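You operate a simulated robot arm through the tools that you are given. There is no shell and no other tool.

The job below is to be done with a simulated robot arm. You get a single attempt, and the scene is never put back.

Task
Turn the burner off, park the gas hose and cap the bottle.
Fine: red burner lever to Off, then the yellow bottle valve shut, then the brass hose end on to the iron stub and the black outlet cap on the outlet.

Only the result counts: the job must be done as asked and must still hold three seconds after the hand-in. Knocking over, shifting, dropping, spilling or breaking anything else fails it. Lids that push on must go on centred and level and be pressed home; caps that screw on are set level and turned clockwise until they are tight.

Robot
A 6-joint arm with a two-finger gripper, fixed in place. Base frame: the origin is at the foot of the arm, x ahead of it, y to its left, z up. Lengths are in cm, angles in degrees, forces in N, time in s.
With the tool pointing down near the work surface it reaches from about 32 to 84 cm from the base axis. Its first joint turns from -166.0 to 166.0 degrees. Payload 2.45 kg.
The tool frame sits at the grasp point between the pads (the TCP): z along the fingers, y along the line on which they close. The tips reach 2.6 cm beyond it. The gripper opens to 9.6 cm. The gripper's body begins 6.9 cm behind the TCP.
Orientation is told as [roll, pitch, yaw] about the base's x, y, z axes, in that order, counted from this pose: with the fingers straight down and closing along the base's y, the tool's x points along the base's -x, its y along +y and its z along -z.

Tools
- The arm moves only by the tool jog_arm. Its argument "targets" is a list that holds one entry, the list of rows, each a list of 7 numbers: the shift along the base's x, y, z in units of 30 mm (1.0 is 30 mm), then the turn, a rotation vector about the base's x, y, z in units of 8 degrees (1.0 is 8 degrees), then the finger opening in cm, from 0 to 9.6. In form: [[[dx, dy, dz, wx, wy, wz, grip], ...]]. A call has 1 to 20 rows; each row shifts and turns the commanded pose from where the row before left it. A call with a number of a shift or a turn outside -1 to 1 is refused whole. Rows are played at 5 a second. More than 5 cm and 8.6 degrees between two rows, or a gripper value outside its range, and nothing of the call is played. A pose out of reach is approached as far as the arm can. The call stops where the force on the tool passes 40 N (or 10 N more than at its start, if that is more) or the arm is blocked; 0.2 s more then pass. The fingers move at their own pace and stop on an object; they squeeze with about 44 N. The grip force told is the motor's: it shows also when the fingers shut on nothing. Time passes only in rows, and 0.2 s behind the last, so rows that do not move let the fingers close. The reply holds the time, the measured pose of the TCP, the force on the tool along the base axes, the opening and the grip force, in the units named above and with some noise, with the torque about the TCP (base axes, N m) and any sound that the robot's microphone picked up, and new pictures: "pictures" is both (left out), scene, wrist or none.
- Cameras (640 x 400 px; columns grow to the right, rows downward): "scene" is fixed at [22.23, 65.03, 136.68]; the picture's right is [-1.00, -0.05, 0.00], its down [-0.04, 0.90, -0.43] and it looks along [0.02, -0.43, -0.90] (base axes); focal length 322 px, centre (320, 200). "wrist" rides on the gripper at [8.2, 0.3, -9.8] in the tool frame; the picture's right is [-0.04, 1.00, 0.00], its down [-0.73, -0.03, -0.68] and it looks along [-0.68, -0.03, 0.73] (tool axes); focal length 256 px, centre (320, 200). There is no depth. A picture from a camera that has moved, and an enlarged one, comes with that camera's place and axes in the base frame and with its lens.
- raise_lower(by): slides the trunk up (or, below 0, down) by that many cm; the arm rides with it, the base frame stays. It gives what a move gives, with no picture.
- enlarge(camera, box): a new picture of the part [left, top, right, bottom] of that camera's present view, enlarged. No time passes.
- finish_job(): hands the job in; it is judged then, once.

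Places have to be worked out from the pictures, the camera data and where the tool is seen. Open the gripper and draw the arm clear of the work before you hand the job in, unless the task says otherwise.

The tools are called as name(argument=value, ...) on one line, values as JSON. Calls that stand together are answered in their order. jog_arm: Moves the arm, as the interface text tells. Its arguments: {"type":"object","properties":{"targets":{"type":"array","items":{"type":"array","items":{"type":"array","items":{"type":"number"}}}},"pictures":{"type":"string","enum":["both","scene","wrist","none"]}},"required":["targets"]} The other tools are called the same way: raise_lower (by) slides the trunk up or down; enlarge (camera, box) takes an enlarged picture of a part of a camera's view; finish_job () hands the job in.

At the start:

```text
t: 0.0
position: [13.03, 34.53, 100.69]
tool_rot: [-0.2, 0.0, -0.1]
force: [0.3, 0.5, 0.2]
wrist_torque: [0.0, 0.0, 0.0]
width: 9.6
finger_force: 0.0
trunk travel left (down, up): [-15.0, 0.0]
```

scene: 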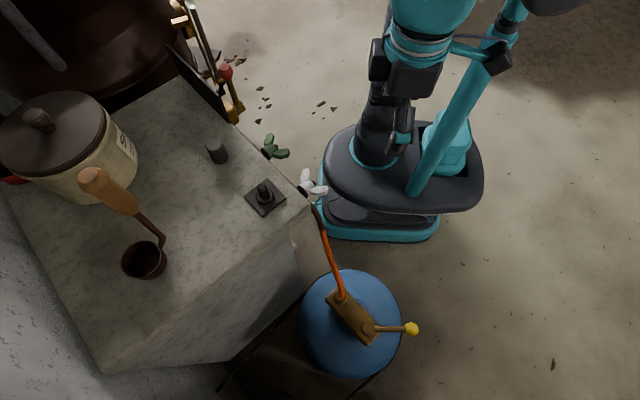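
wrist: 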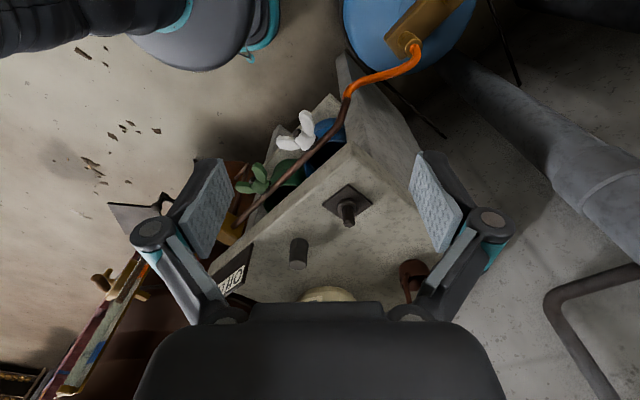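

I'll begin by looking closer at the parts of the scene before moving: burner lever at upper left, stub and cap on the stone block, gas bottle at the bottom.

enlarge(camera="scene", box=[160, 0, 320, 100])

enlarge(camera="scene", box=[190, 120, 350, 220])

enlarge(camera="scene", box=[280, 260, 440, 360])

enlarge(camera="wrist", box=[220, 120, 440, 300])

enlarge(camera="wrist", box=[320, 0, 520, 125])

enlarge(camera="wrist", box=[0, 200, 240, 400])

```text
4.00 times, centred on (240, 50) of scene
camera zoom: at [22.23, 65.03, 136.68], right [-1.0, -0.05, 0.0], down [-0.04, 0.9, -0.43], along [0.02, -0.43, -0.9], focal length 1289 px, centre (640, 800)
```

zoom: 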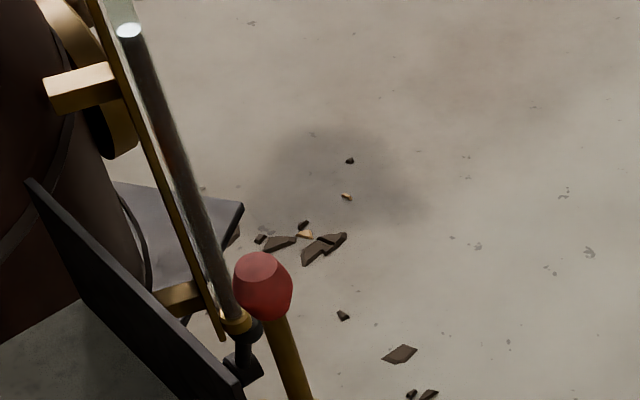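

```text
4.00 times, centred on (270, 170) of scene
camera zoom: at [22.23, 65.03, 136.68], right [-1.0, -0.05, 0.0], down [-0.04, 0.9, -0.43], along [0.02, -0.43, -0.9], focal length 1289 px, centre (520, 320)
```

zoom: 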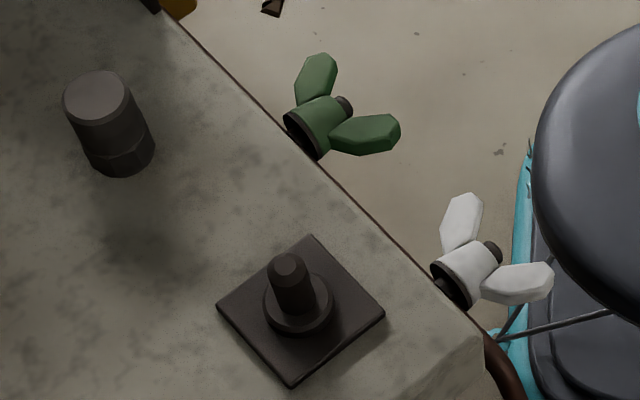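

```text
4.00 times, centred on (360, 310) of scene
camera zoom: at [22.23, 65.03, 136.68], right [-1.0, -0.05, 0.0], down [-0.04, 0.9, -0.43], along [0.02, -0.43, -0.9], focal length 1289 px, centre (160, -240)
```

zoom: 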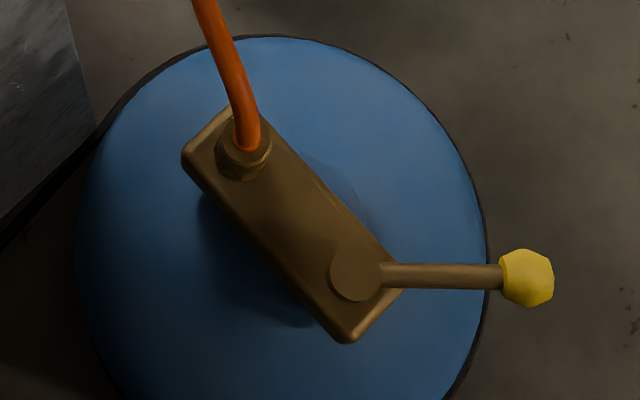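

```text
2.22 times, centred on (330, 210) of wrist
camera zoom: at [4.89, 35.08, 110.7], right [0.04, 1.0, 0.0], down [0.73, -0.03, 0.68], along [0.68, -0.03, -0.73], focal length 569 px, centre (298, 178)
```

zoom: 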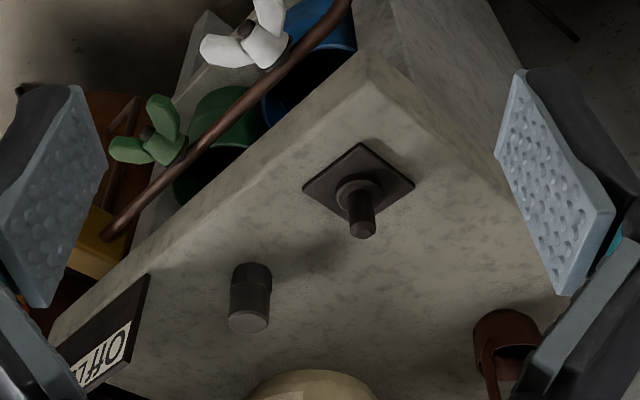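

```text
3.20 times, centred on (420, 62) of wrist
camera zoom: at [4.89, 35.08, 110.7], right [0.04, 1.0, 0.0], down [0.73, -0.03, 0.68], along [0.68, -0.03, -0.73], focal length 819 px, centre (0, 640)
```

zoom: 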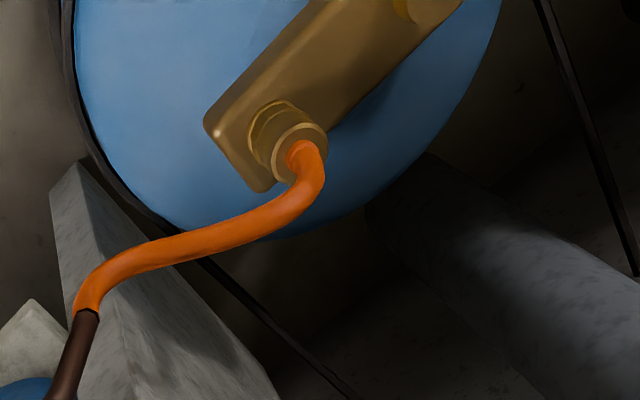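

```text
2.00 times, centred on (120, 300) of wrist
camera zoom: at [4.89, 35.08, 110.7], right [0.04, 1.0, 0.0], down [0.73, -0.03, 0.68], along [0.68, -0.03, -0.73], focal length 512 px, centre (720, 0)
```

zoom: 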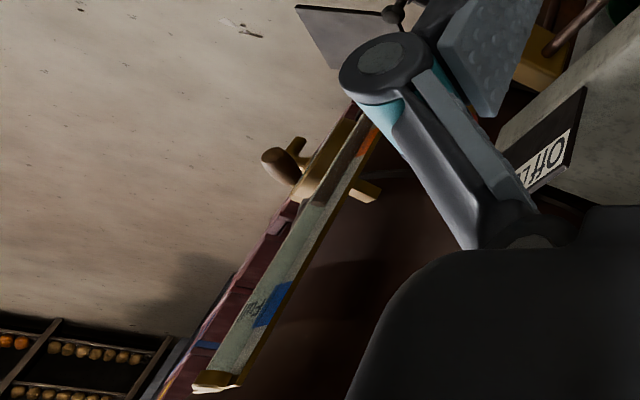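

Triangulating the two views, the stub stands near (34, 38) with its top at z≈85, the cap near (44.5, 29.3), and the hose end on the bottle near (18, 52, z≈52). The burner lever is hidden behind a finger, so I turn the tool to look towards it (+x, −y), staying well above everything.

jog_arm(targets=[[[0, 0, 0.5, 0, 0, -1, 9.6], [0, 0, 0.5, 0, 0, -1, 9.6], [0, 0, 0.5, 0, 0, -1, 9.6], [0, 0, 0, 0, 0, -1, 9.6], [0, 0, 0, 0, 0, -1, 9.6]]])

```text
t: 1.2
position: [13.05, 34.45, 100.93]
tool_rot: [-0.3, -0.1, -40.2]
force: [0.0, 0.1, -0.6]
wrist_torque: [0.0, 0.02, 0.02]
width: 9.59
finger_force: 0.1
out of reach, approached as far as the arm can: row 1, 2, 3
trunk travel left (down, up): [-15.0, 0.0]
camera wrist: at [7.07, 40.14, 110.75], right [0.67, 0.74, -0.01], down [0.54, -0.49, 0.68], along [0.5, -0.46, -0.73], focal length 256 px, centre (320, 200)
```

scene: 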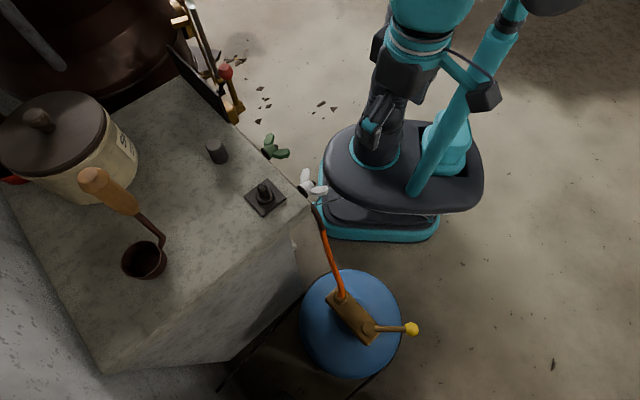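
wrist: 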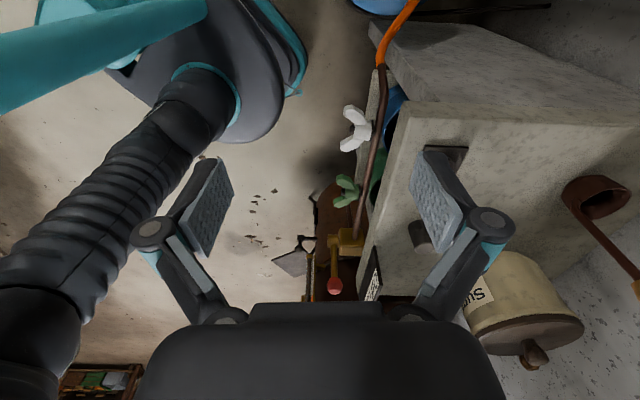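

The red lever is visible between the fingers now. I enlarge that area to read the Off sign and how the lever moves.

enlarge(camera="wrist", box=[270, 220, 430, 320])

enlarge(camera="wrist", box=[300, 80, 460, 180])

```text
4.00 times, centred on (350, 270) of wrist
camera zoom: at [7.07, 40.14, 110.75], right [0.67, 0.74, -0.01], down [0.54, -0.49, 0.68], along [0.5, -0.46, -0.73], focal length 1024 px, centre (200, -80)
```

zoom: 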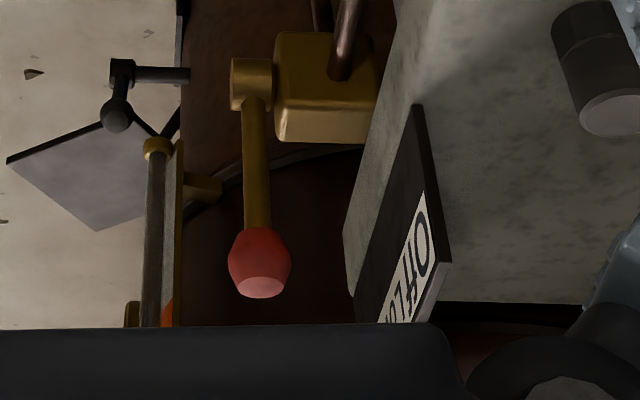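

```text
4.00 times, centred on (380, 130) of wrist
camera zoom: at [7.07, 40.14, 110.75], right [0.67, 0.74, -0.01], down [0.54, -0.49, 0.68], along [0.5, -0.46, -0.73], focal length 1024 px, centre (80, 480)
```

zoom: 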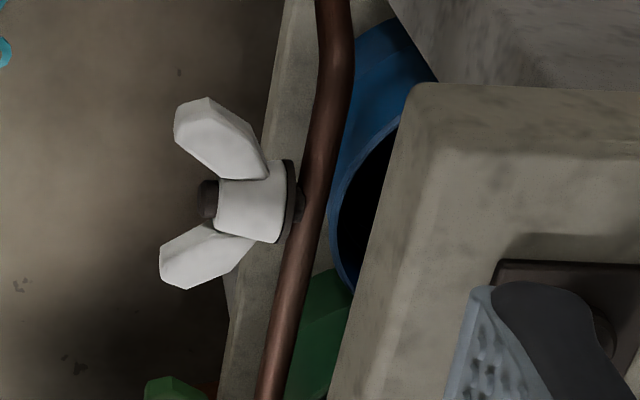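

The sign reads Off, Lo… along the block edge, and the knob works out at about (46.3, 8.5, 83.4). I enlarge the scene camera around the lever's pivot to get its axis and present angle.

enlarge(camera="scene", box=[180, 40, 292, 110])

enlarge(camera="scene", box=[190, 70, 270, 120])

enlarge(camera="wrist", box=[320, 240, 400, 290])

```text
5.71 times, centred on (236, 75) of scene
camera zoom: at [22.23, 65.03, 136.68], right [-1.0, -0.05, 0.0], down [-0.04, 0.9, -0.43], along [0.02, -0.43, -0.9], focal length 1841 px, centre (800, 914)
```

zoom: 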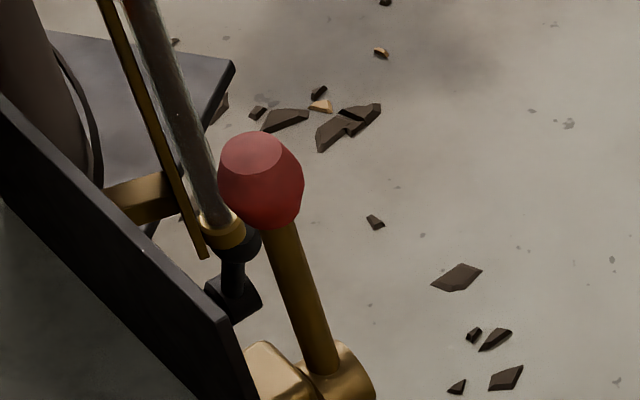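

```text
8.00 times, centred on (230, 95) of scene
camera zoom: at [22.23, 65.03, 136.68], right [-1.0, -0.05, 0.0], down [-0.04, 0.9, -0.43], along [0.02, -0.43, -0.9], focal length 2577 px, centre (1040, 1040)
```

zoom: 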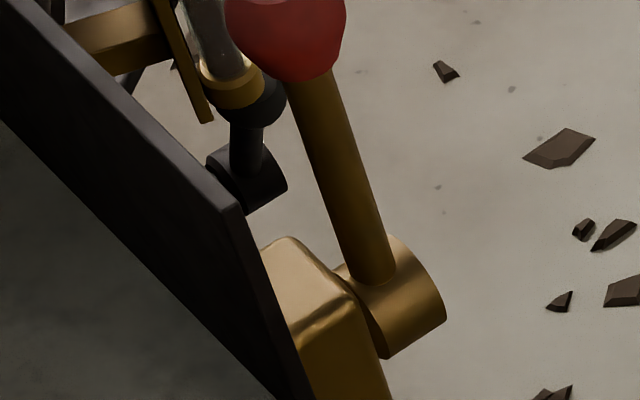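

```text
8.00 times, centred on (360, 265) of wrist
camera zoom: at [7.07, 40.14, 110.75], right [0.67, 0.74, -0.01], down [0.54, -0.49, 0.68], along [0.5, -0.46, -0.73], focal length 2048 px, centre (0, -320)
```

zoom: 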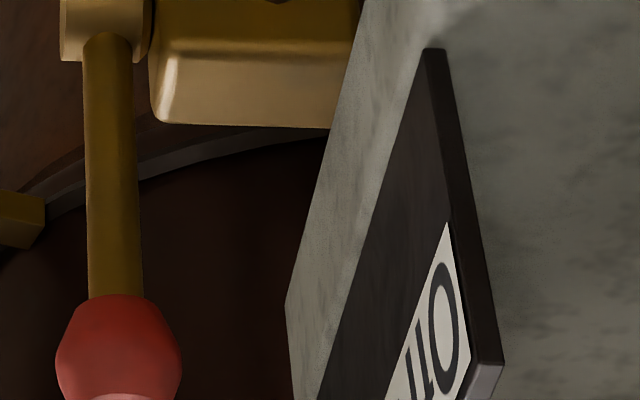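

The lever works out nearly vertical: pivot ≈ (45.9, 8.8, 72), knob ≈ (46.3, 8.5, 83.4), with the sign behind it running along the block edge. To read where Off lies on the sign, I swing the arm round at height so the wrist camera sees the sign from the robot's side.

jog_arm(targets=[[[1, -0.7, 0, 0, 0, 0, 9.6], [1, -0.7, 0, 0, 0, 0, 9.6], [1, -0.7, 0, 0, 0, 0, 9.6], [1, -0.7, 0, 0, 0, 0, 9.6], [1, -0.7, 0, 0, 0, 0, 9.6], [0.3, -1, 0, 0, 0, 1, 9.6], [0.3, -1, 0, 0, 0, 1, 9.6], [0.3, -1, 0, 0, 0, 1, 9.6], [0.3, -1, 0, 0, 0, 1, 9.6], [0.3, -1, 0, 0, 0, 1, 9.6], [0.3, -1, 0, 0, 0, 1, 9.6], [0, 0, 0, 0, 0, 1, 9.6]]])

```text
t: 3.8
position: [33.43, 5.92, 100.95]
tool_rot: [-0.3, -0.2, 16.0]
force: [0.6, 0.0, -0.4]
wrist_torque: [-0.04, 0.02, 0.03]
width: 9.62
finger_force: 0.0
trunk travel left (down, up): [-15.0, 0.0]
camera wrist: at [25.51, 4.08, 110.8], right [-0.24, 0.97, 0.0], down [0.71, 0.18, 0.68], along [0.66, 0.16, -0.73], focal length 256 px, centre (320, 200)
```

scene: 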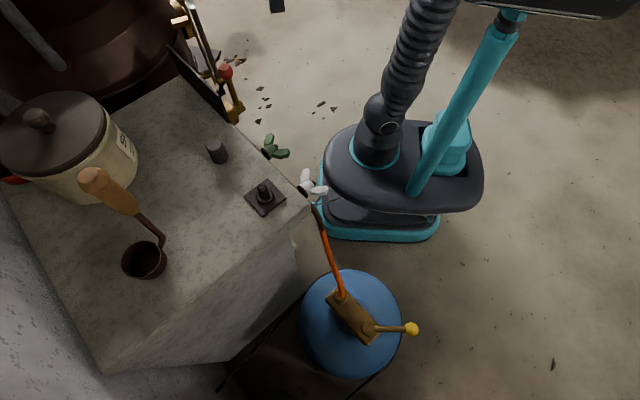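
wrist: 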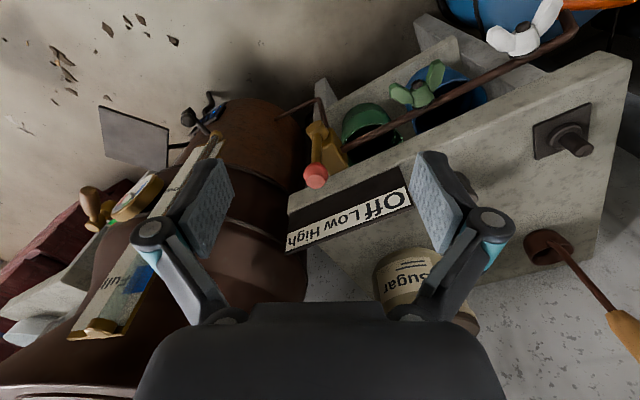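

The sign reads Off / Low / High with Off at the end nearer the gas bottle. I enlarge to see which word the lever points at and whether the valve body has stops.

enlarge(camera="wrist", box=[270, 100, 430, 200])

enlarge(camera="wrist", box=[270, 170, 430, 270])

enlarge(camera="wrist", box=[480, 60, 640, 160])

```text
4.00 times, centred on (350, 150) of wrist
camera zoom: at [25.51, 4.08, 110.8], right [-0.24, 0.97, 0.0], down [0.71, 0.18, 0.68], along [0.66, 0.16, -0.73], focal length 1024 px, centre (200, 400)
```

zoom: 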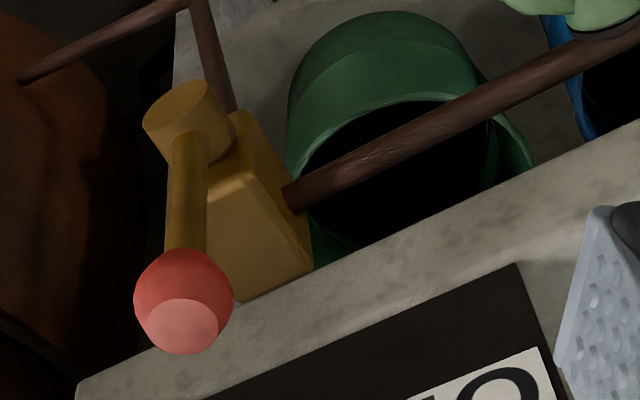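

```text
4.00 times, centred on (350, 220) of wrist
camera zoom: at [25.51, 4.08, 110.8], right [-0.24, 0.97, 0.0], down [0.71, 0.18, 0.68], along [0.66, 0.16, -0.73], focal length 1024 px, centre (200, 120)
```

zoom: 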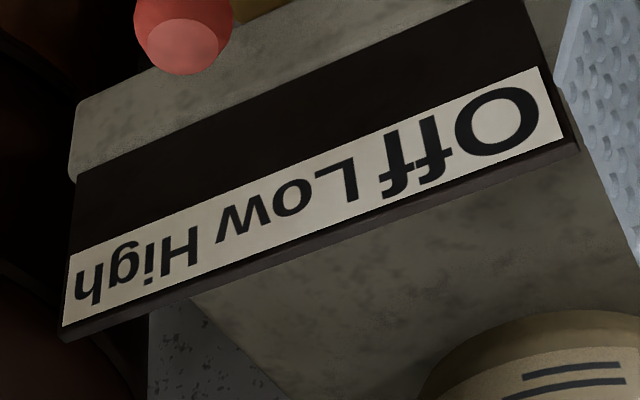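

```text
4.00 times, centred on (560, 110) of wrist
camera zoom: at [25.51, 4.08, 110.8], right [-0.24, 0.97, 0.0], down [0.71, 0.18, 0.68], along [0.66, 0.16, -0.73], focal length 1024 px, centre (-640, 560)
```

zoom: 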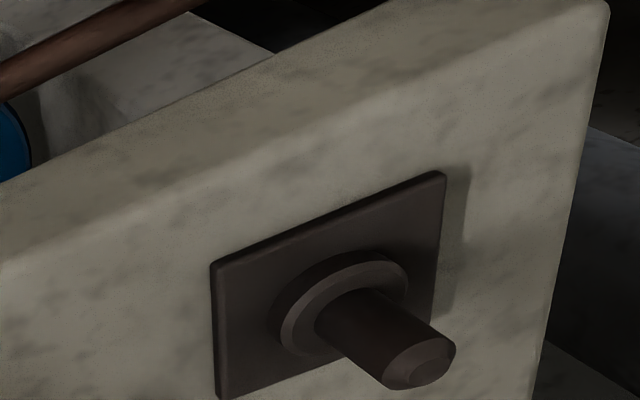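

The lever stands upright at the middle of the sign, so Off means tipping it towards the bottle end, direction (−0.71, +0.71). I close the fingers, turn to yaw 45 and go above the far side of the knob, still high.

jog_arm(targets=[[[0.872, -0.02, 0, 0, 0, 0.6, 0], [0.872, -0.02, 0, 0, 0, 0.6, 0], [0.872, -0.02, 0, 0, 0, 0.6, 0], [0.872, -0.02, 0, 0, 0, 0.6, 0], [0.872, -0.02, 0, 0, 0, 0.6, 0], [0.872, -0.02, 0, 0, 0, 0.6, 0]]])

```text
t: 5.2
position: [48.88, 5.49, 100.05]
tool_rot: [-0.3, -0.2, 44.8]
force: [-0.1, -0.2, -0.2]
wrist_torque: [0.02, -0.02, -0.01]
width: 0.01
finger_force: 28.5
out of reach, approached as far as the arm can: row 5, 6
trunk travel left (down, up): [-15.0, 0.0]
camera wrist: at [42.81, 0.08, 109.94], right [-0.68, 0.74, -0.01], down [0.54, 0.5, 0.68], along [0.5, 0.46, -0.73], focal length 256 px, centre (320, 200)
```

scene: 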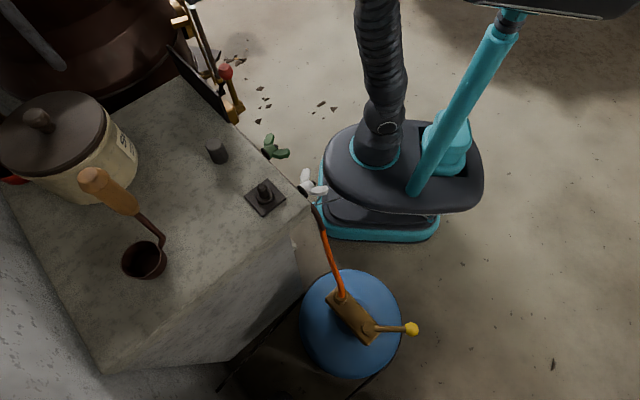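
wrist: 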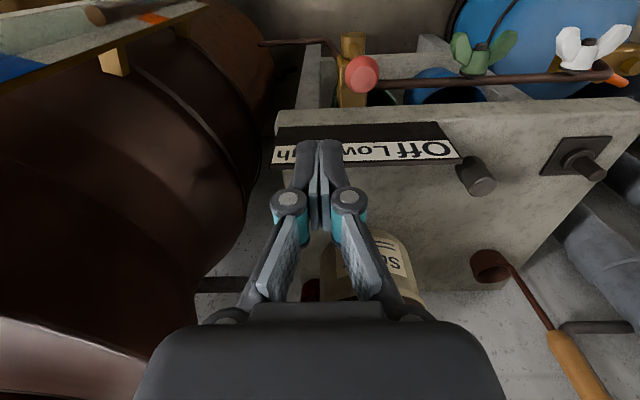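

The knob works out again at about (46.0, 8.4, 83.4); the closed fingers are 4 cm off it on the far side, lined up with its swing plane. I lower them beside the knob.

jog_arm(targets=[[[0, 0, -1, 0, 0, 0, 0], [0, 0, -1, 0, 0, 0, 0], [0, 0, -1, 0, 0, 0, 0], [0, 0, -1, 0, 0, 0, 0], [0, 0, -0.5, 0, 0, 0, 0]]])

```text
t: 6.4
position: [48.79, 5.47, 86.4]
tool_rot: [-0.2, 0.0, 44.9]
force: [0.0, -1.1, 0.5]
wrist_torque: [-0.01, -0.02, 0.01]
width: 0.02
finger_force: 28.1
trunk travel left (down, up): [-15.0, 0.0]
camera wrist: at [42.79, 0.16, 96.45], right [-0.68, 0.74, 0.0], down [0.54, 0.5, 0.68], along [0.5, 0.46, -0.73], focal length 256 px, centre (320, 200)
```

scene: 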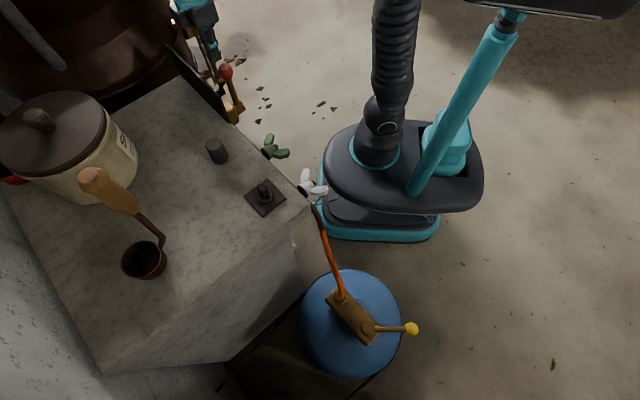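
wrist: 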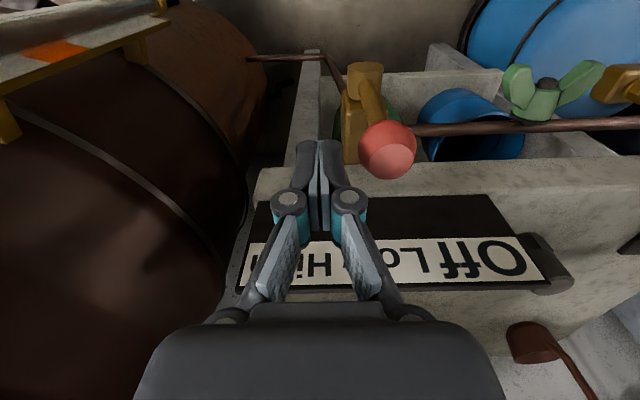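

The fingers hang beside the knob with about 1.4 cm gap. I go down 3 cm more so the pads are at knob height, then push slowly towards Off.

jog_arm(targets=[[[0, 0, -0.5, 0, 0, 0, 0], [0, 0, -0.5, 0, 0, 0, 0], [-0.14, 0.14, 0, 0, 0, 0, 0], [-0.14, 0.14, 0, 0, 0, 0, 0], [-0.14, 0.14, 0, 0, 0, 0, 0], [-0.14, 0.14, 0, 0, 0, 0, 0], [-0.14, 0.14, 0, 0, 0, 0, 0], [-0.14, 0.14, -0.03, 0, 0, 0, 0], [-0.14, 0.14, -0.05, 0, 0, 0, 0], [-0.14, 0.14, -0.05, 0, 0, 0, 0]]])

```text
t: 8.6
position: [45.56, 9.05, 83.2]
tool_rot: [-0.3, 0.0, 44.8]
force: [0.0, -0.4, 0.9]
wrist_torque: [-0.01, 0.0, 0.02]
width: 0.0
finger_force: 28.3
trunk travel left (down, up): [-15.0, 0.0]
camera wrist: at [39.5, 3.48, 93.14], right [-0.68, 0.74, 0.0], down [0.54, 0.5, 0.68], along [0.5, 0.46, -0.73], focal length 256 px, centre (320, 200)
```

scene: 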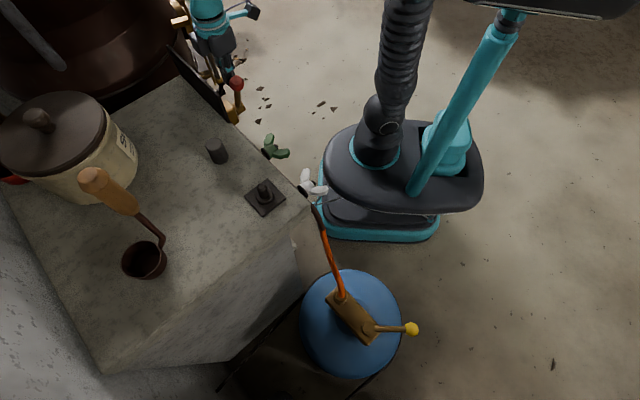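
wrist: 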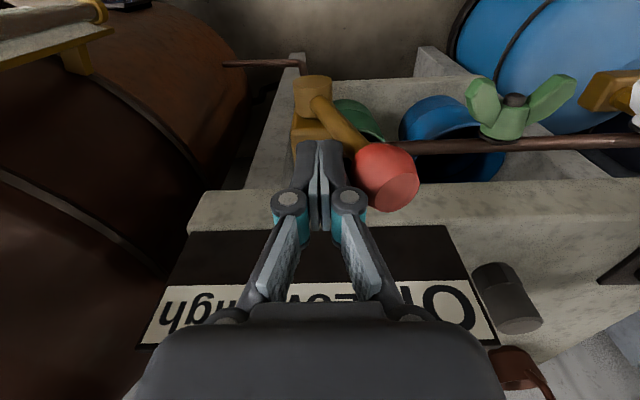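

The lever moves easily, about 15° so far, with next to no force. I keep pushing along its arc and watch for the stop.

jog_arm(targets=[[[-0.14, 0.14, -0.04, 0, 0, 0, 0], [-0.14, 0.14, -0.04, 0, 0, 0, 0], [-0.14, 0.14, -0.05, 0, 0, 0, 0], [-0.14, 0.14, -0.05, 0, 0, 0, 0], [-0.14, 0.14, -0.05, 0, 0, 0, 0], [-0.14, 0.14, -0.06, 0, 0, 0, 0]]])

```text
t: 9.8
position: [44.01, 10.45, 82.67]
tool_rot: [-1.0, -0.4, 44.5]
force: [20.6, -24.8, 5.1]
wrist_torque: [-0.07, -0.06, 0.03]
width: 0.0
finger_force: 28.6
trunk travel left (down, up): [-15.0, 0.0]
stopped in row 6: the force on the tool passed its limit at 47 N (the readings are from after the stop); the commanded pose is now the measured one
camera wrist: at [37.77, 5.2, 92.61], right [-0.67, 0.74, -0.02], down [0.53, 0.5, 0.68], along [0.51, 0.45, -0.73], focal length 256 px, centre (320, 200)
```

scene: 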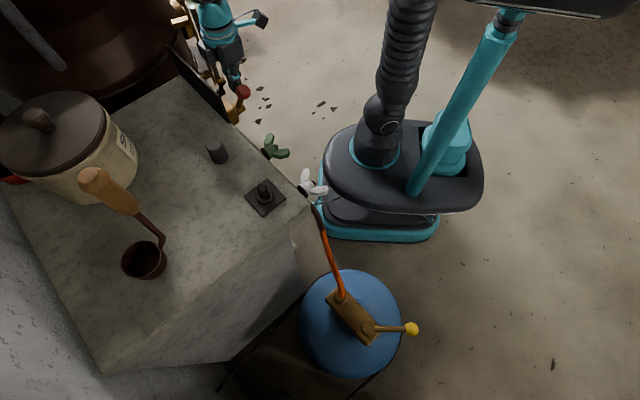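
wrist: 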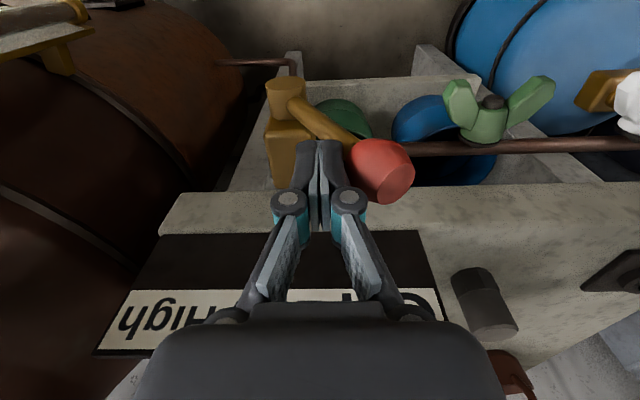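

The lever hit a hard stop leaning about 30° towards Off (47 N, then stopped), and the triangulated knob is now near (41.6, 12.8, 81.8), under the word Off. I back off, lift, and swing towards the bottle with yaw 90 so the camera looks over its valve.

jog_arm(targets=[[[0.35, -0.35, 0, 0, 0, 0, 0], [0.35, -0.35, 0.2, 0, 0, 0, 0], [0, 0, 1, 0, 0, 0, 0], [0, 0, 1, 0, 0, 0, 0], [0, 0, 1, 0, 0, 0, 0], [0, 0, 1, 0, 0, 0, 0], [0, 0, 0.8, 0, 0, 0, 0]]], pictures="wrist")

jog_arm(targets=[[[-0.95, 0.8, 0, 0, 0, 0.57, 0], [-0.95, 0.8, 0, 0, 0, 0.57, 0], [-0.95, 0.8, 0, 0, 0, 0.57, 0], [-0.95, 0.8, 0, 0, 0, 0.57, 0], [-0.95, 0.8, 0, 0, 0, 0.57, 0], [-0.95, 0.8, 0, 0, 0, 0.57, 0], [-0.95, 0.8, 0, 0, 0, 0.57, 0], [-0.95, 0.8, 0, 0, 0, 0.57, 0], [-0.95, 0.8, 0, 0, 0, 0.57, 0], [-0.95, 0.8, 0, 0, 0, 0.57, 0]]])

```text
t: 11.4
position: [45.96, 8.8, 97.71]
tool_rot: [-0.9, -0.3, 44.7]
force: [-0.2, -0.4, 0.7]
wrist_torque: [0.04, 0.01, 0.04]
width: 0.0
finger_force: 28.6
trunk travel left (down, up): [-15.0, 0.0]
camera wrist: at [39.76, 3.4, 107.64], right [-0.67, 0.74, -0.01], down [0.53, 0.5, 0.68], along [0.51, 0.45, -0.73], focal length 256 px, centre (320, 200)
```

wrist: 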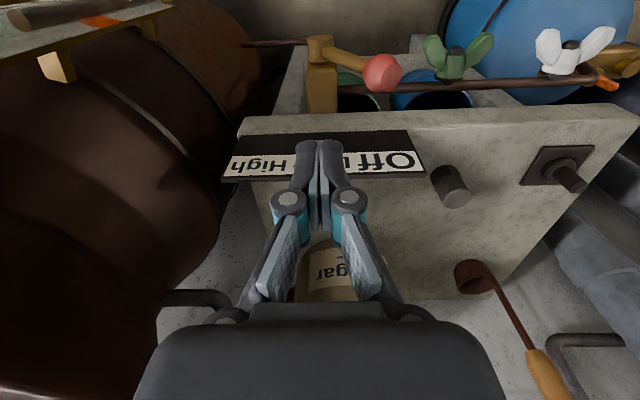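

```text
t: 13.6
position: [17.25, 32.85, 97.71]
tool_rot: [-0.7, -0.4, 90.3]
force: [0.0, -0.5, 0.4]
wrist_torque: [0.03, 0.02, 0.04]
width: 0.0
finger_force: 28.2
trunk travel left (down, up): [-15.0, 0.0]
camera wrist: at [16.83, 24.71, 107.64], right [-1.0, 0.03, -0.01], down [0.02, 0.73, 0.68], along [0.03, 0.68, -0.73], focal length 256 px, centre (320, 200)
```

scene: 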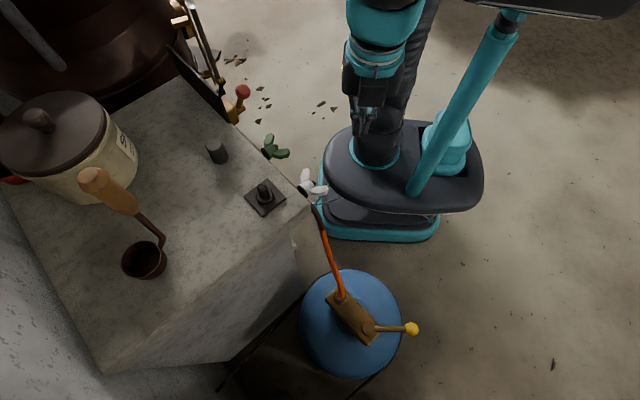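
wrist: 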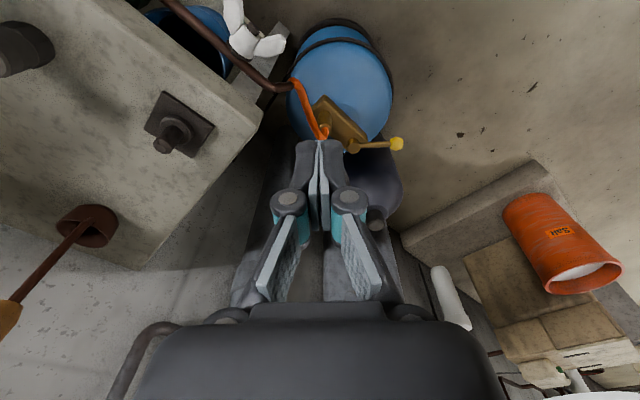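

The lever has stayed at Off. Now I enlarge the bottle valve from this side to locate the outlet, hose end and the yellow lever.

enlarge(camera="wrist", box=[276, 70, 420, 160])

enlarge(camera="scene", box=[312, 270, 424, 340])

```text
4.44 times, centred on (348, 115) of wrist
camera zoom: at [16.83, 24.71, 107.64], right [-1.0, 0.03, -0.01], down [0.02, 0.73, 0.68], along [0.03, 0.68, -0.73], focal length 1138 px, centre (196, 578)
```

zoom: 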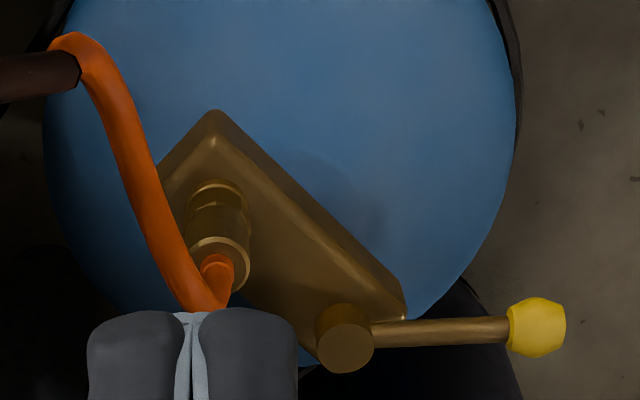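

```text
5.71 times, centred on (368, 305) of scene
camera zoom: at [22.23, 65.03, 136.68], right [-1.0, -0.05, 0.0], down [-0.04, 0.9, -0.43], along [0.02, -0.43, -0.9], focal length 1841 px, centre (46, -400)
```

zoom: 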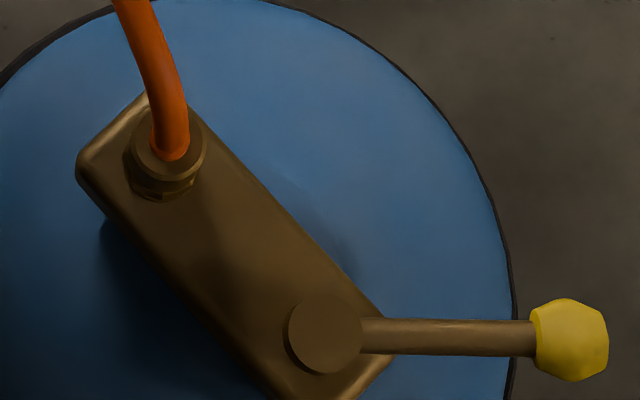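

Bottle valve estimates: outlet/hose end top ≈ (17.2, 52, 55.4), lever pivot ≈ (10.3, 58.7, 51), yellow knob ≈ (−0.4, 58.5, 51). I lower towards it with the fingers open for a closer look at the fittings and any markings.

jog_arm(targets=[[[-0.35, 0.1, -0.9, 0, 0, 0, 9.6], [-0.35, 0.1, -0.9, 0, 0, 0, 9.6], [-0.35, 0.1, -0.9, 0, 0, 0, 9.6], [-0.35, 0.1, -0.9, 0, 0, 0, 9.6], [-0.35, 0.1, -0.9, 0, 0, 0, 9.6], [-0.35, 0.1, -0.9, 0, 0, 0, 9.6], [0, 0.3, -0.9, 0, 0, 0, 9.6]]])

```text
t: 15.2
position: [11.14, 35.41, 78.84]
tool_rot: [-0.7, -0.4, 90.3]
force: [0.3, -0.9, 0.6]
wrist_torque: [0.0, 0.01, -0.02]
width: 9.58
finger_force: 0.0
trunk travel left (down, up): [-15.0, 0.0]
camera wrist: at [10.8, 27.34, 88.66], right [-1.0, 0.04, -0.01], down [0.02, 0.73, 0.68], along [0.03, 0.68, -0.73], focal length 256 px, centre (320, 200)
```

scene: 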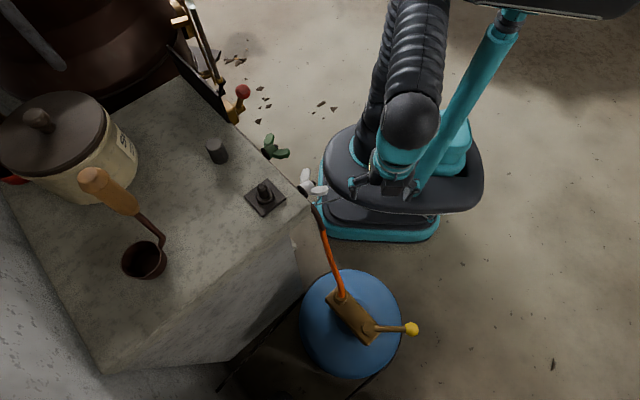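
wrist: 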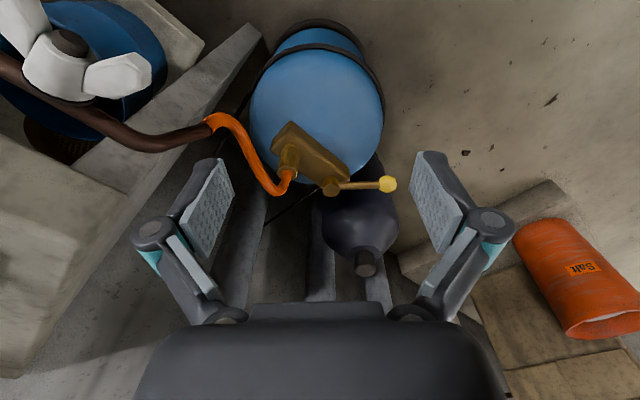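

Good view of the valve. I enlarge it, and also look at the bottle behind it so I can plan the swing of the lever.

enlarge(camera="wrist", box=[240, 100, 400, 200])

enlarge(camera="wrist", box=[230, 10, 410, 122])

enlarge(camera="wrist", box=[280, 160, 440, 290])

```text
4.00 times, centred on (320, 150) of wrist
camera zoom: at [10.8, 27.34, 88.66], right [-1.0, 0.04, -0.01], down [0.02, 0.73, 0.68], along [0.03, 0.68, -0.73], focal length 1024 px, centre (320, 400)
```

zoom: 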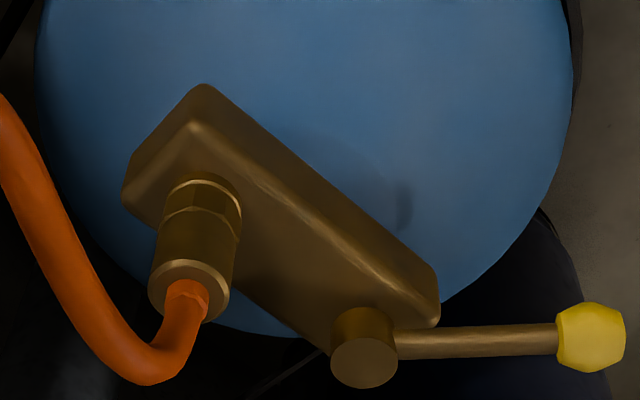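

```text
3.56 times, centred on (320, 66) of wrist
camera zoom: at [10.8, 27.34, 88.66], right [-1.0, 0.04, -0.01], down [0.02, 0.73, 0.68], along [0.03, 0.68, -0.73], focal length 910 px, centre (320, 676)
```

zoom: 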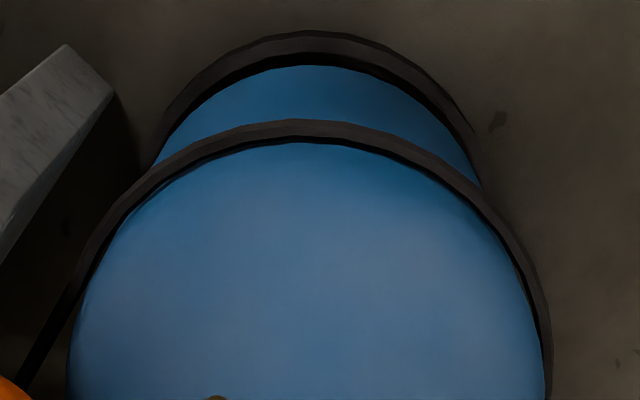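

```text
3.08 times, centred on (360, 225) of wrist
camera zoom: at [10.8, 27.34, 88.66], right [-1.0, 0.04, -0.01], down [0.02, 0.73, 0.68], along [0.03, 0.68, -0.73], focal length 788 px, centre (197, 123)
```

zoom: 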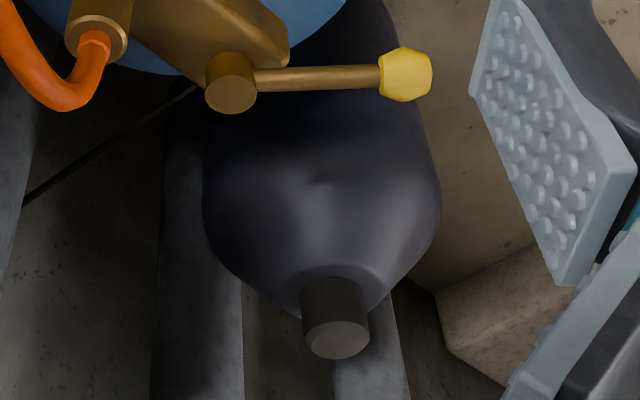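

No markings; the lever sits at 45° to the valve body. Clockwise shuts a valve, which for the knob here means pushing it towards +y, so I close the fingers and go to the −y side of the lever, still above it.

jog_arm(targets=[[[-0.49, 0.9, -0.49, 0, 0, 0, 0], [-0.49, 0.9, -0.49, 0, 0, 0, 0], [-0.49, 0.9, -0.49, 0, 0, 0, 0], [-0.49, 0.9, -0.49, 0, 0, 0, 0], [-0.49, 0.9, -0.49, 0, 0, 0, 0], [-0.49, 0.9, -0.49, 0, 0, 0, 0]]])

```text
t: 16.6
position: [2.15, 51.71, 69.97]
tool_rot: [-0.8, -0.2, 90.3]
force: [-0.3, -0.2, 0.6]
wrist_torque: [0.02, -0.01, -0.01]
width: 0.0
finger_force: 28.4
trunk travel left (down, up): [-15.0, 0.0]
camera wrist: at [1.87, 43.62, 79.93], right [-1.0, 0.03, -0.01], down [0.02, 0.73, 0.68], along [0.03, 0.68, -0.73], focal length 256 px, centre (320, 200)
```

scene: 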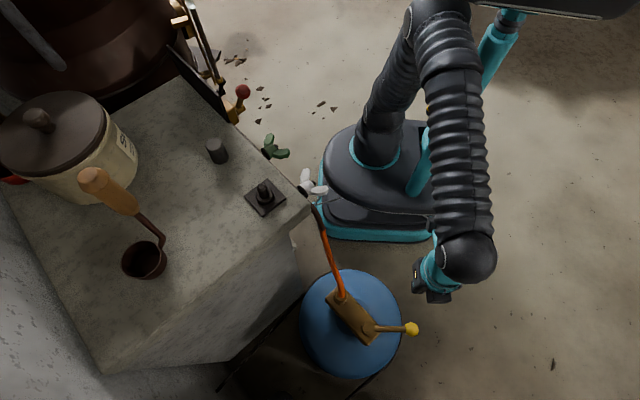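
wrist: 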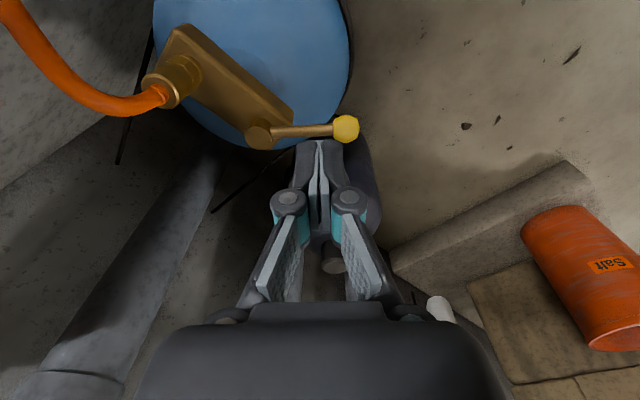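

The knob re-measures at (−0.5, 58.5, 51.3) and the pivot at (10.2, 58.7). I lower the closed fingers to rod height about 2 cm short of the lever.

jog_arm(targets=[[[0, 0.15, -0.99, 0, 0, 0, 0], [0, 0.15, -0.99, 0, 0, 0, 0], [0, 0.15, -0.99, 0, 0, 0, 0], [0, 0.15, -0.99, 0, 0, 0, 0], [0, 0.15, -0.99, 0, 0, 0, 0], [0, 0.1, -0.9, 0, 0, 0, 0]]])

```text
t: 18.0
position: [2.27, 54.29, 52.5]
tool_rot: [-0.8, -0.4, 90.4]
force: [0.1, -0.3, 0.9]
wrist_torque: [0.01, 0.0, 0.0]
width: 0.01
finger_force: 29.2
trunk travel left (down, up): [-15.0, 0.0]
camera wrist: at [1.86, 46.08, 62.34], right [-1.0, 0.04, -0.01], down [0.02, 0.73, 0.68], along [0.03, 0.68, -0.73], focal length 256 px, centre (320, 200)
```

scene: 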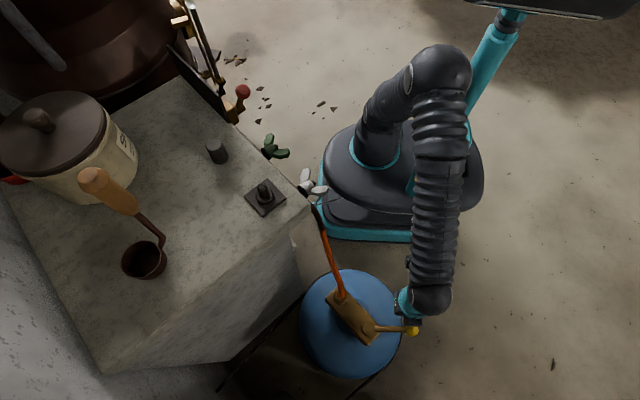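
wrist: 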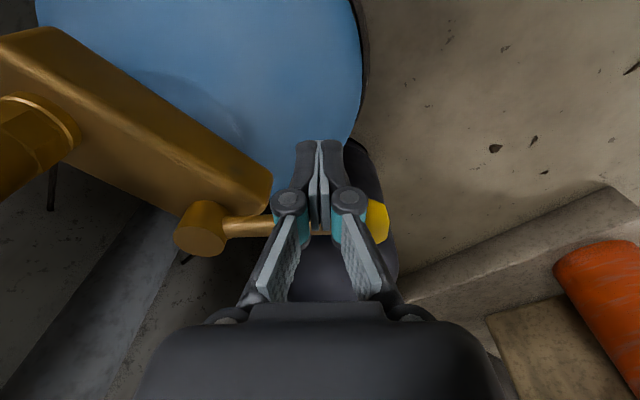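

The arm reaches this height without the trunk. I now push towards +y in small steps and watch the force when the rod is met.

jog_arm(targets=[[[0, 0.17, 0, 0, 0, 0, 0], [0, 0.17, 0, 0, 0, 0, 0], [0, 0.17, 0, 0, 0, 0, 0], [0, 0.17, 0, 0, 0, 0, 0], [0, 0.17, 0, 0, 0, 0, 0], [0, 0.17, 0, 0, 0, 0, 0], [0, 0.17, 0, 0, 0, 0, 0], [0, 0.17, 0, 0, 0, 0, 0]]])

```text
t: 19.9
position: [2.27, 57.63, 52.24]
tool_rot: [-0.8, 0.7, 90.1]
force: [1.2, -10.9, 4.8]
wrist_torque: [-0.11, -0.04, -0.11]
width: 0.56
finger_force: 29.3
trunk travel left (down, up): [-15.0, 0.0]
stopped in row 8: the force on the tool passed its limit at 47 N (the readings are from after the stop); the commanded pose is now the measured one
camera wrist: at [1.86, 49.63, 62.31], right [-1.0, 0.04, -0.01], down [0.02, 0.74, 0.67], along [0.03, 0.67, -0.74], focal length 256 px, centre (320, 200)
```

scene: 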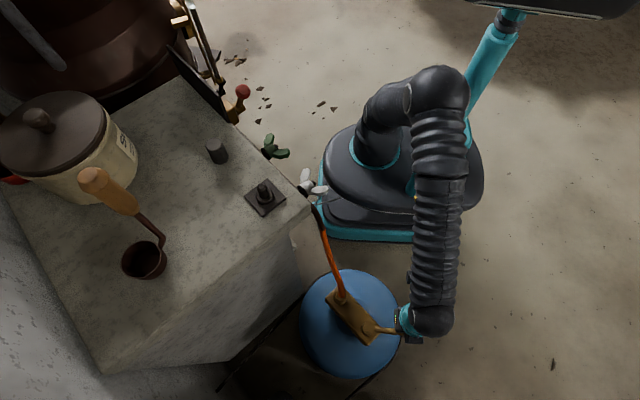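
wrist: 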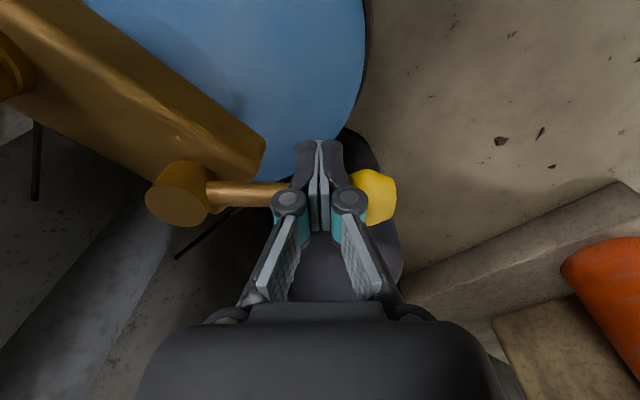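

The push met 47 N almost at once, so the lever is at a stop (or very stiff) in this direction. I back off 2 cm and check whether the lever moved at all.

jog_arm(targets=[[[0, -0.35, 0, 0, 0, 0, 0], [0, -0.35, 0, 0, 0, 0, 0], [0, -0.35, 0, 0, 0, 0, 0]]])

enlarge(camera="scene", box=[312, 270, 424, 340])

```text
t: 20.6
position: [2.27, 54.66, 52.35]
tool_rot: [-0.8, 0.6, 90.3]
force: [0.5, -0.6, -0.3]
wrist_torque: [0.0, 0.02, -0.02]
width: 0.0
finger_force: 28.6
trunk travel left (down, up): [-15.0, 0.0]
camera wrist: at [1.83, 46.62, 62.29], right [-1.0, 0.04, -0.01], down [0.02, 0.74, 0.67], along [0.03, 0.67, -0.74], focal length 256 px, centre (320, 200)
```

scene: 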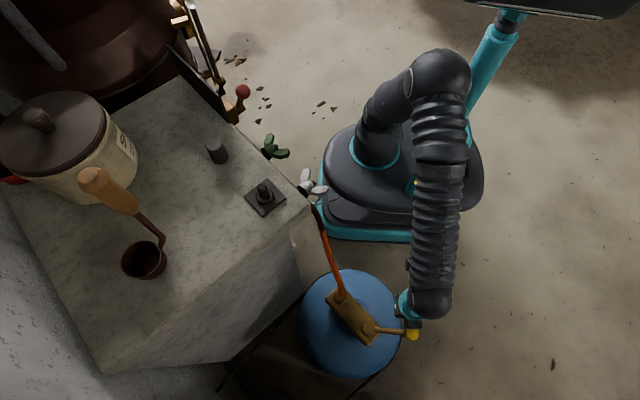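
wrist: 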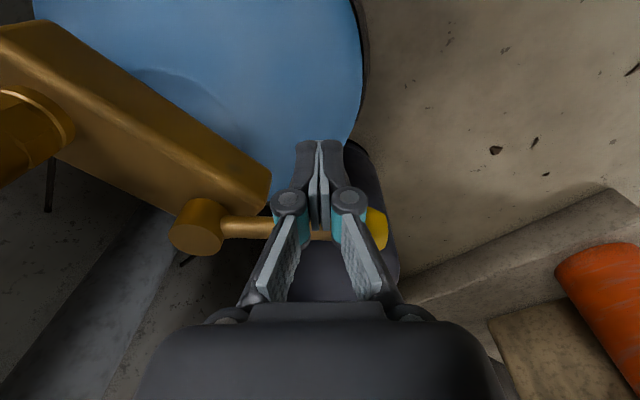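

```text
5.71 times, centred on (368, 305) of scene
camera zoom: at [22.23, 65.03, 136.68], right [-1.0, -0.05, 0.0], down [-0.04, 0.9, -0.43], along [0.02, -0.43, -0.9], focal length 1841 px, centre (46, -400)
```

zoom: 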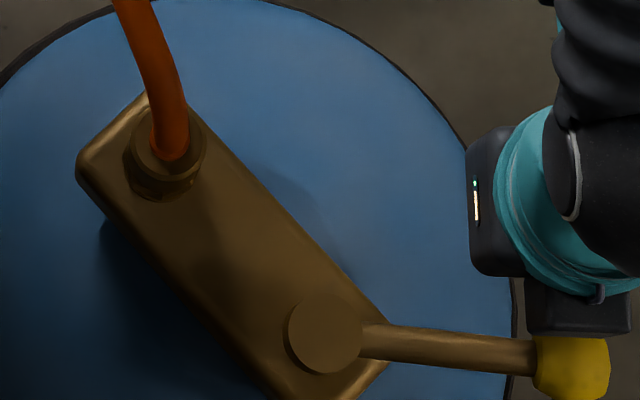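

The lever has turned about 5° clockwise and stayed there, so it does move that way but stiffly. I push again much more slowly to see whether the force is friction or a stop.

jog_arm(targets=[[[0, 0.17, 0, 0, 0, 0, 0], [0, 0.17, 0, 0, 0, 0, 0], [0, 0.17, 0, 0, 0, 0, 0], [0, 0.15, 0, 0, 0, 0, 0], [0, 0.05, 0, 0, 0, 0, 0], [0, 0.05, 0, 0, 0, 0, 0], [0, 0.05, 0, 0, 0, 0, 0], [0, 0.05, 0, 0, 0, 0, 0], [0, 0.05, 0, 0, 0, 0, 0], [0, 0.05, 0, 0, 0, 0, 0], [0, 0.05, 0, 0, 0, 0, 0], [0, 0.05, 0, 0, 0, 0, 0], [0, 0.05, 0, 0, 0, 0, 0], [0, 0.05, 0, 0, 0, 0, 0], [0, 0.05, 0, 0, 0, 0, 0], [0, 0.05, 0, 0, 0, 0, 0]]], pictures="wrist")

enlarge(camera="scene", box=[312, 270, 424, 340])

```text
t: 23.7
position: [2.32, 57.63, 52.14]
tool_rot: [-0.7, 1.3, 90.1]
force: [3.2, -13.7, 8.4]
wrist_torque: [-0.1, -0.04, -0.16]
width: 0.61
finger_force: 27.8
trunk travel left (down, up): [-15.0, 0.0]
stopped in row 15: the force on the tool passed its limit at 43 N (the readings are from after the stop); the commanded pose is now the measured one
camera wrist: at [1.85, 49.74, 62.26], right [-1.0, 0.04, -0.01], down [0.02, 0.75, 0.66], along [0.04, 0.66, -0.75], focal length 256 px, centre (320, 200)
```

wrist: 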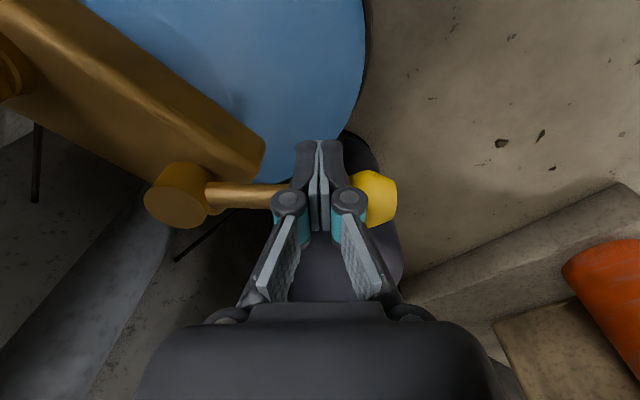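

```text
5.71 times, centred on (368, 305) of scene
camera zoom: at [22.23, 65.03, 136.68], right [-1.0, -0.05, 0.0], down [-0.04, 0.9, -0.43], along [0.02, -0.43, -0.9], focal length 1841 px, centre (46, -400)
```

zoom: 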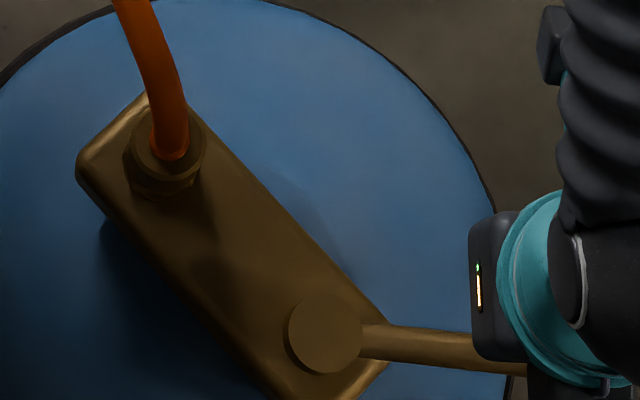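

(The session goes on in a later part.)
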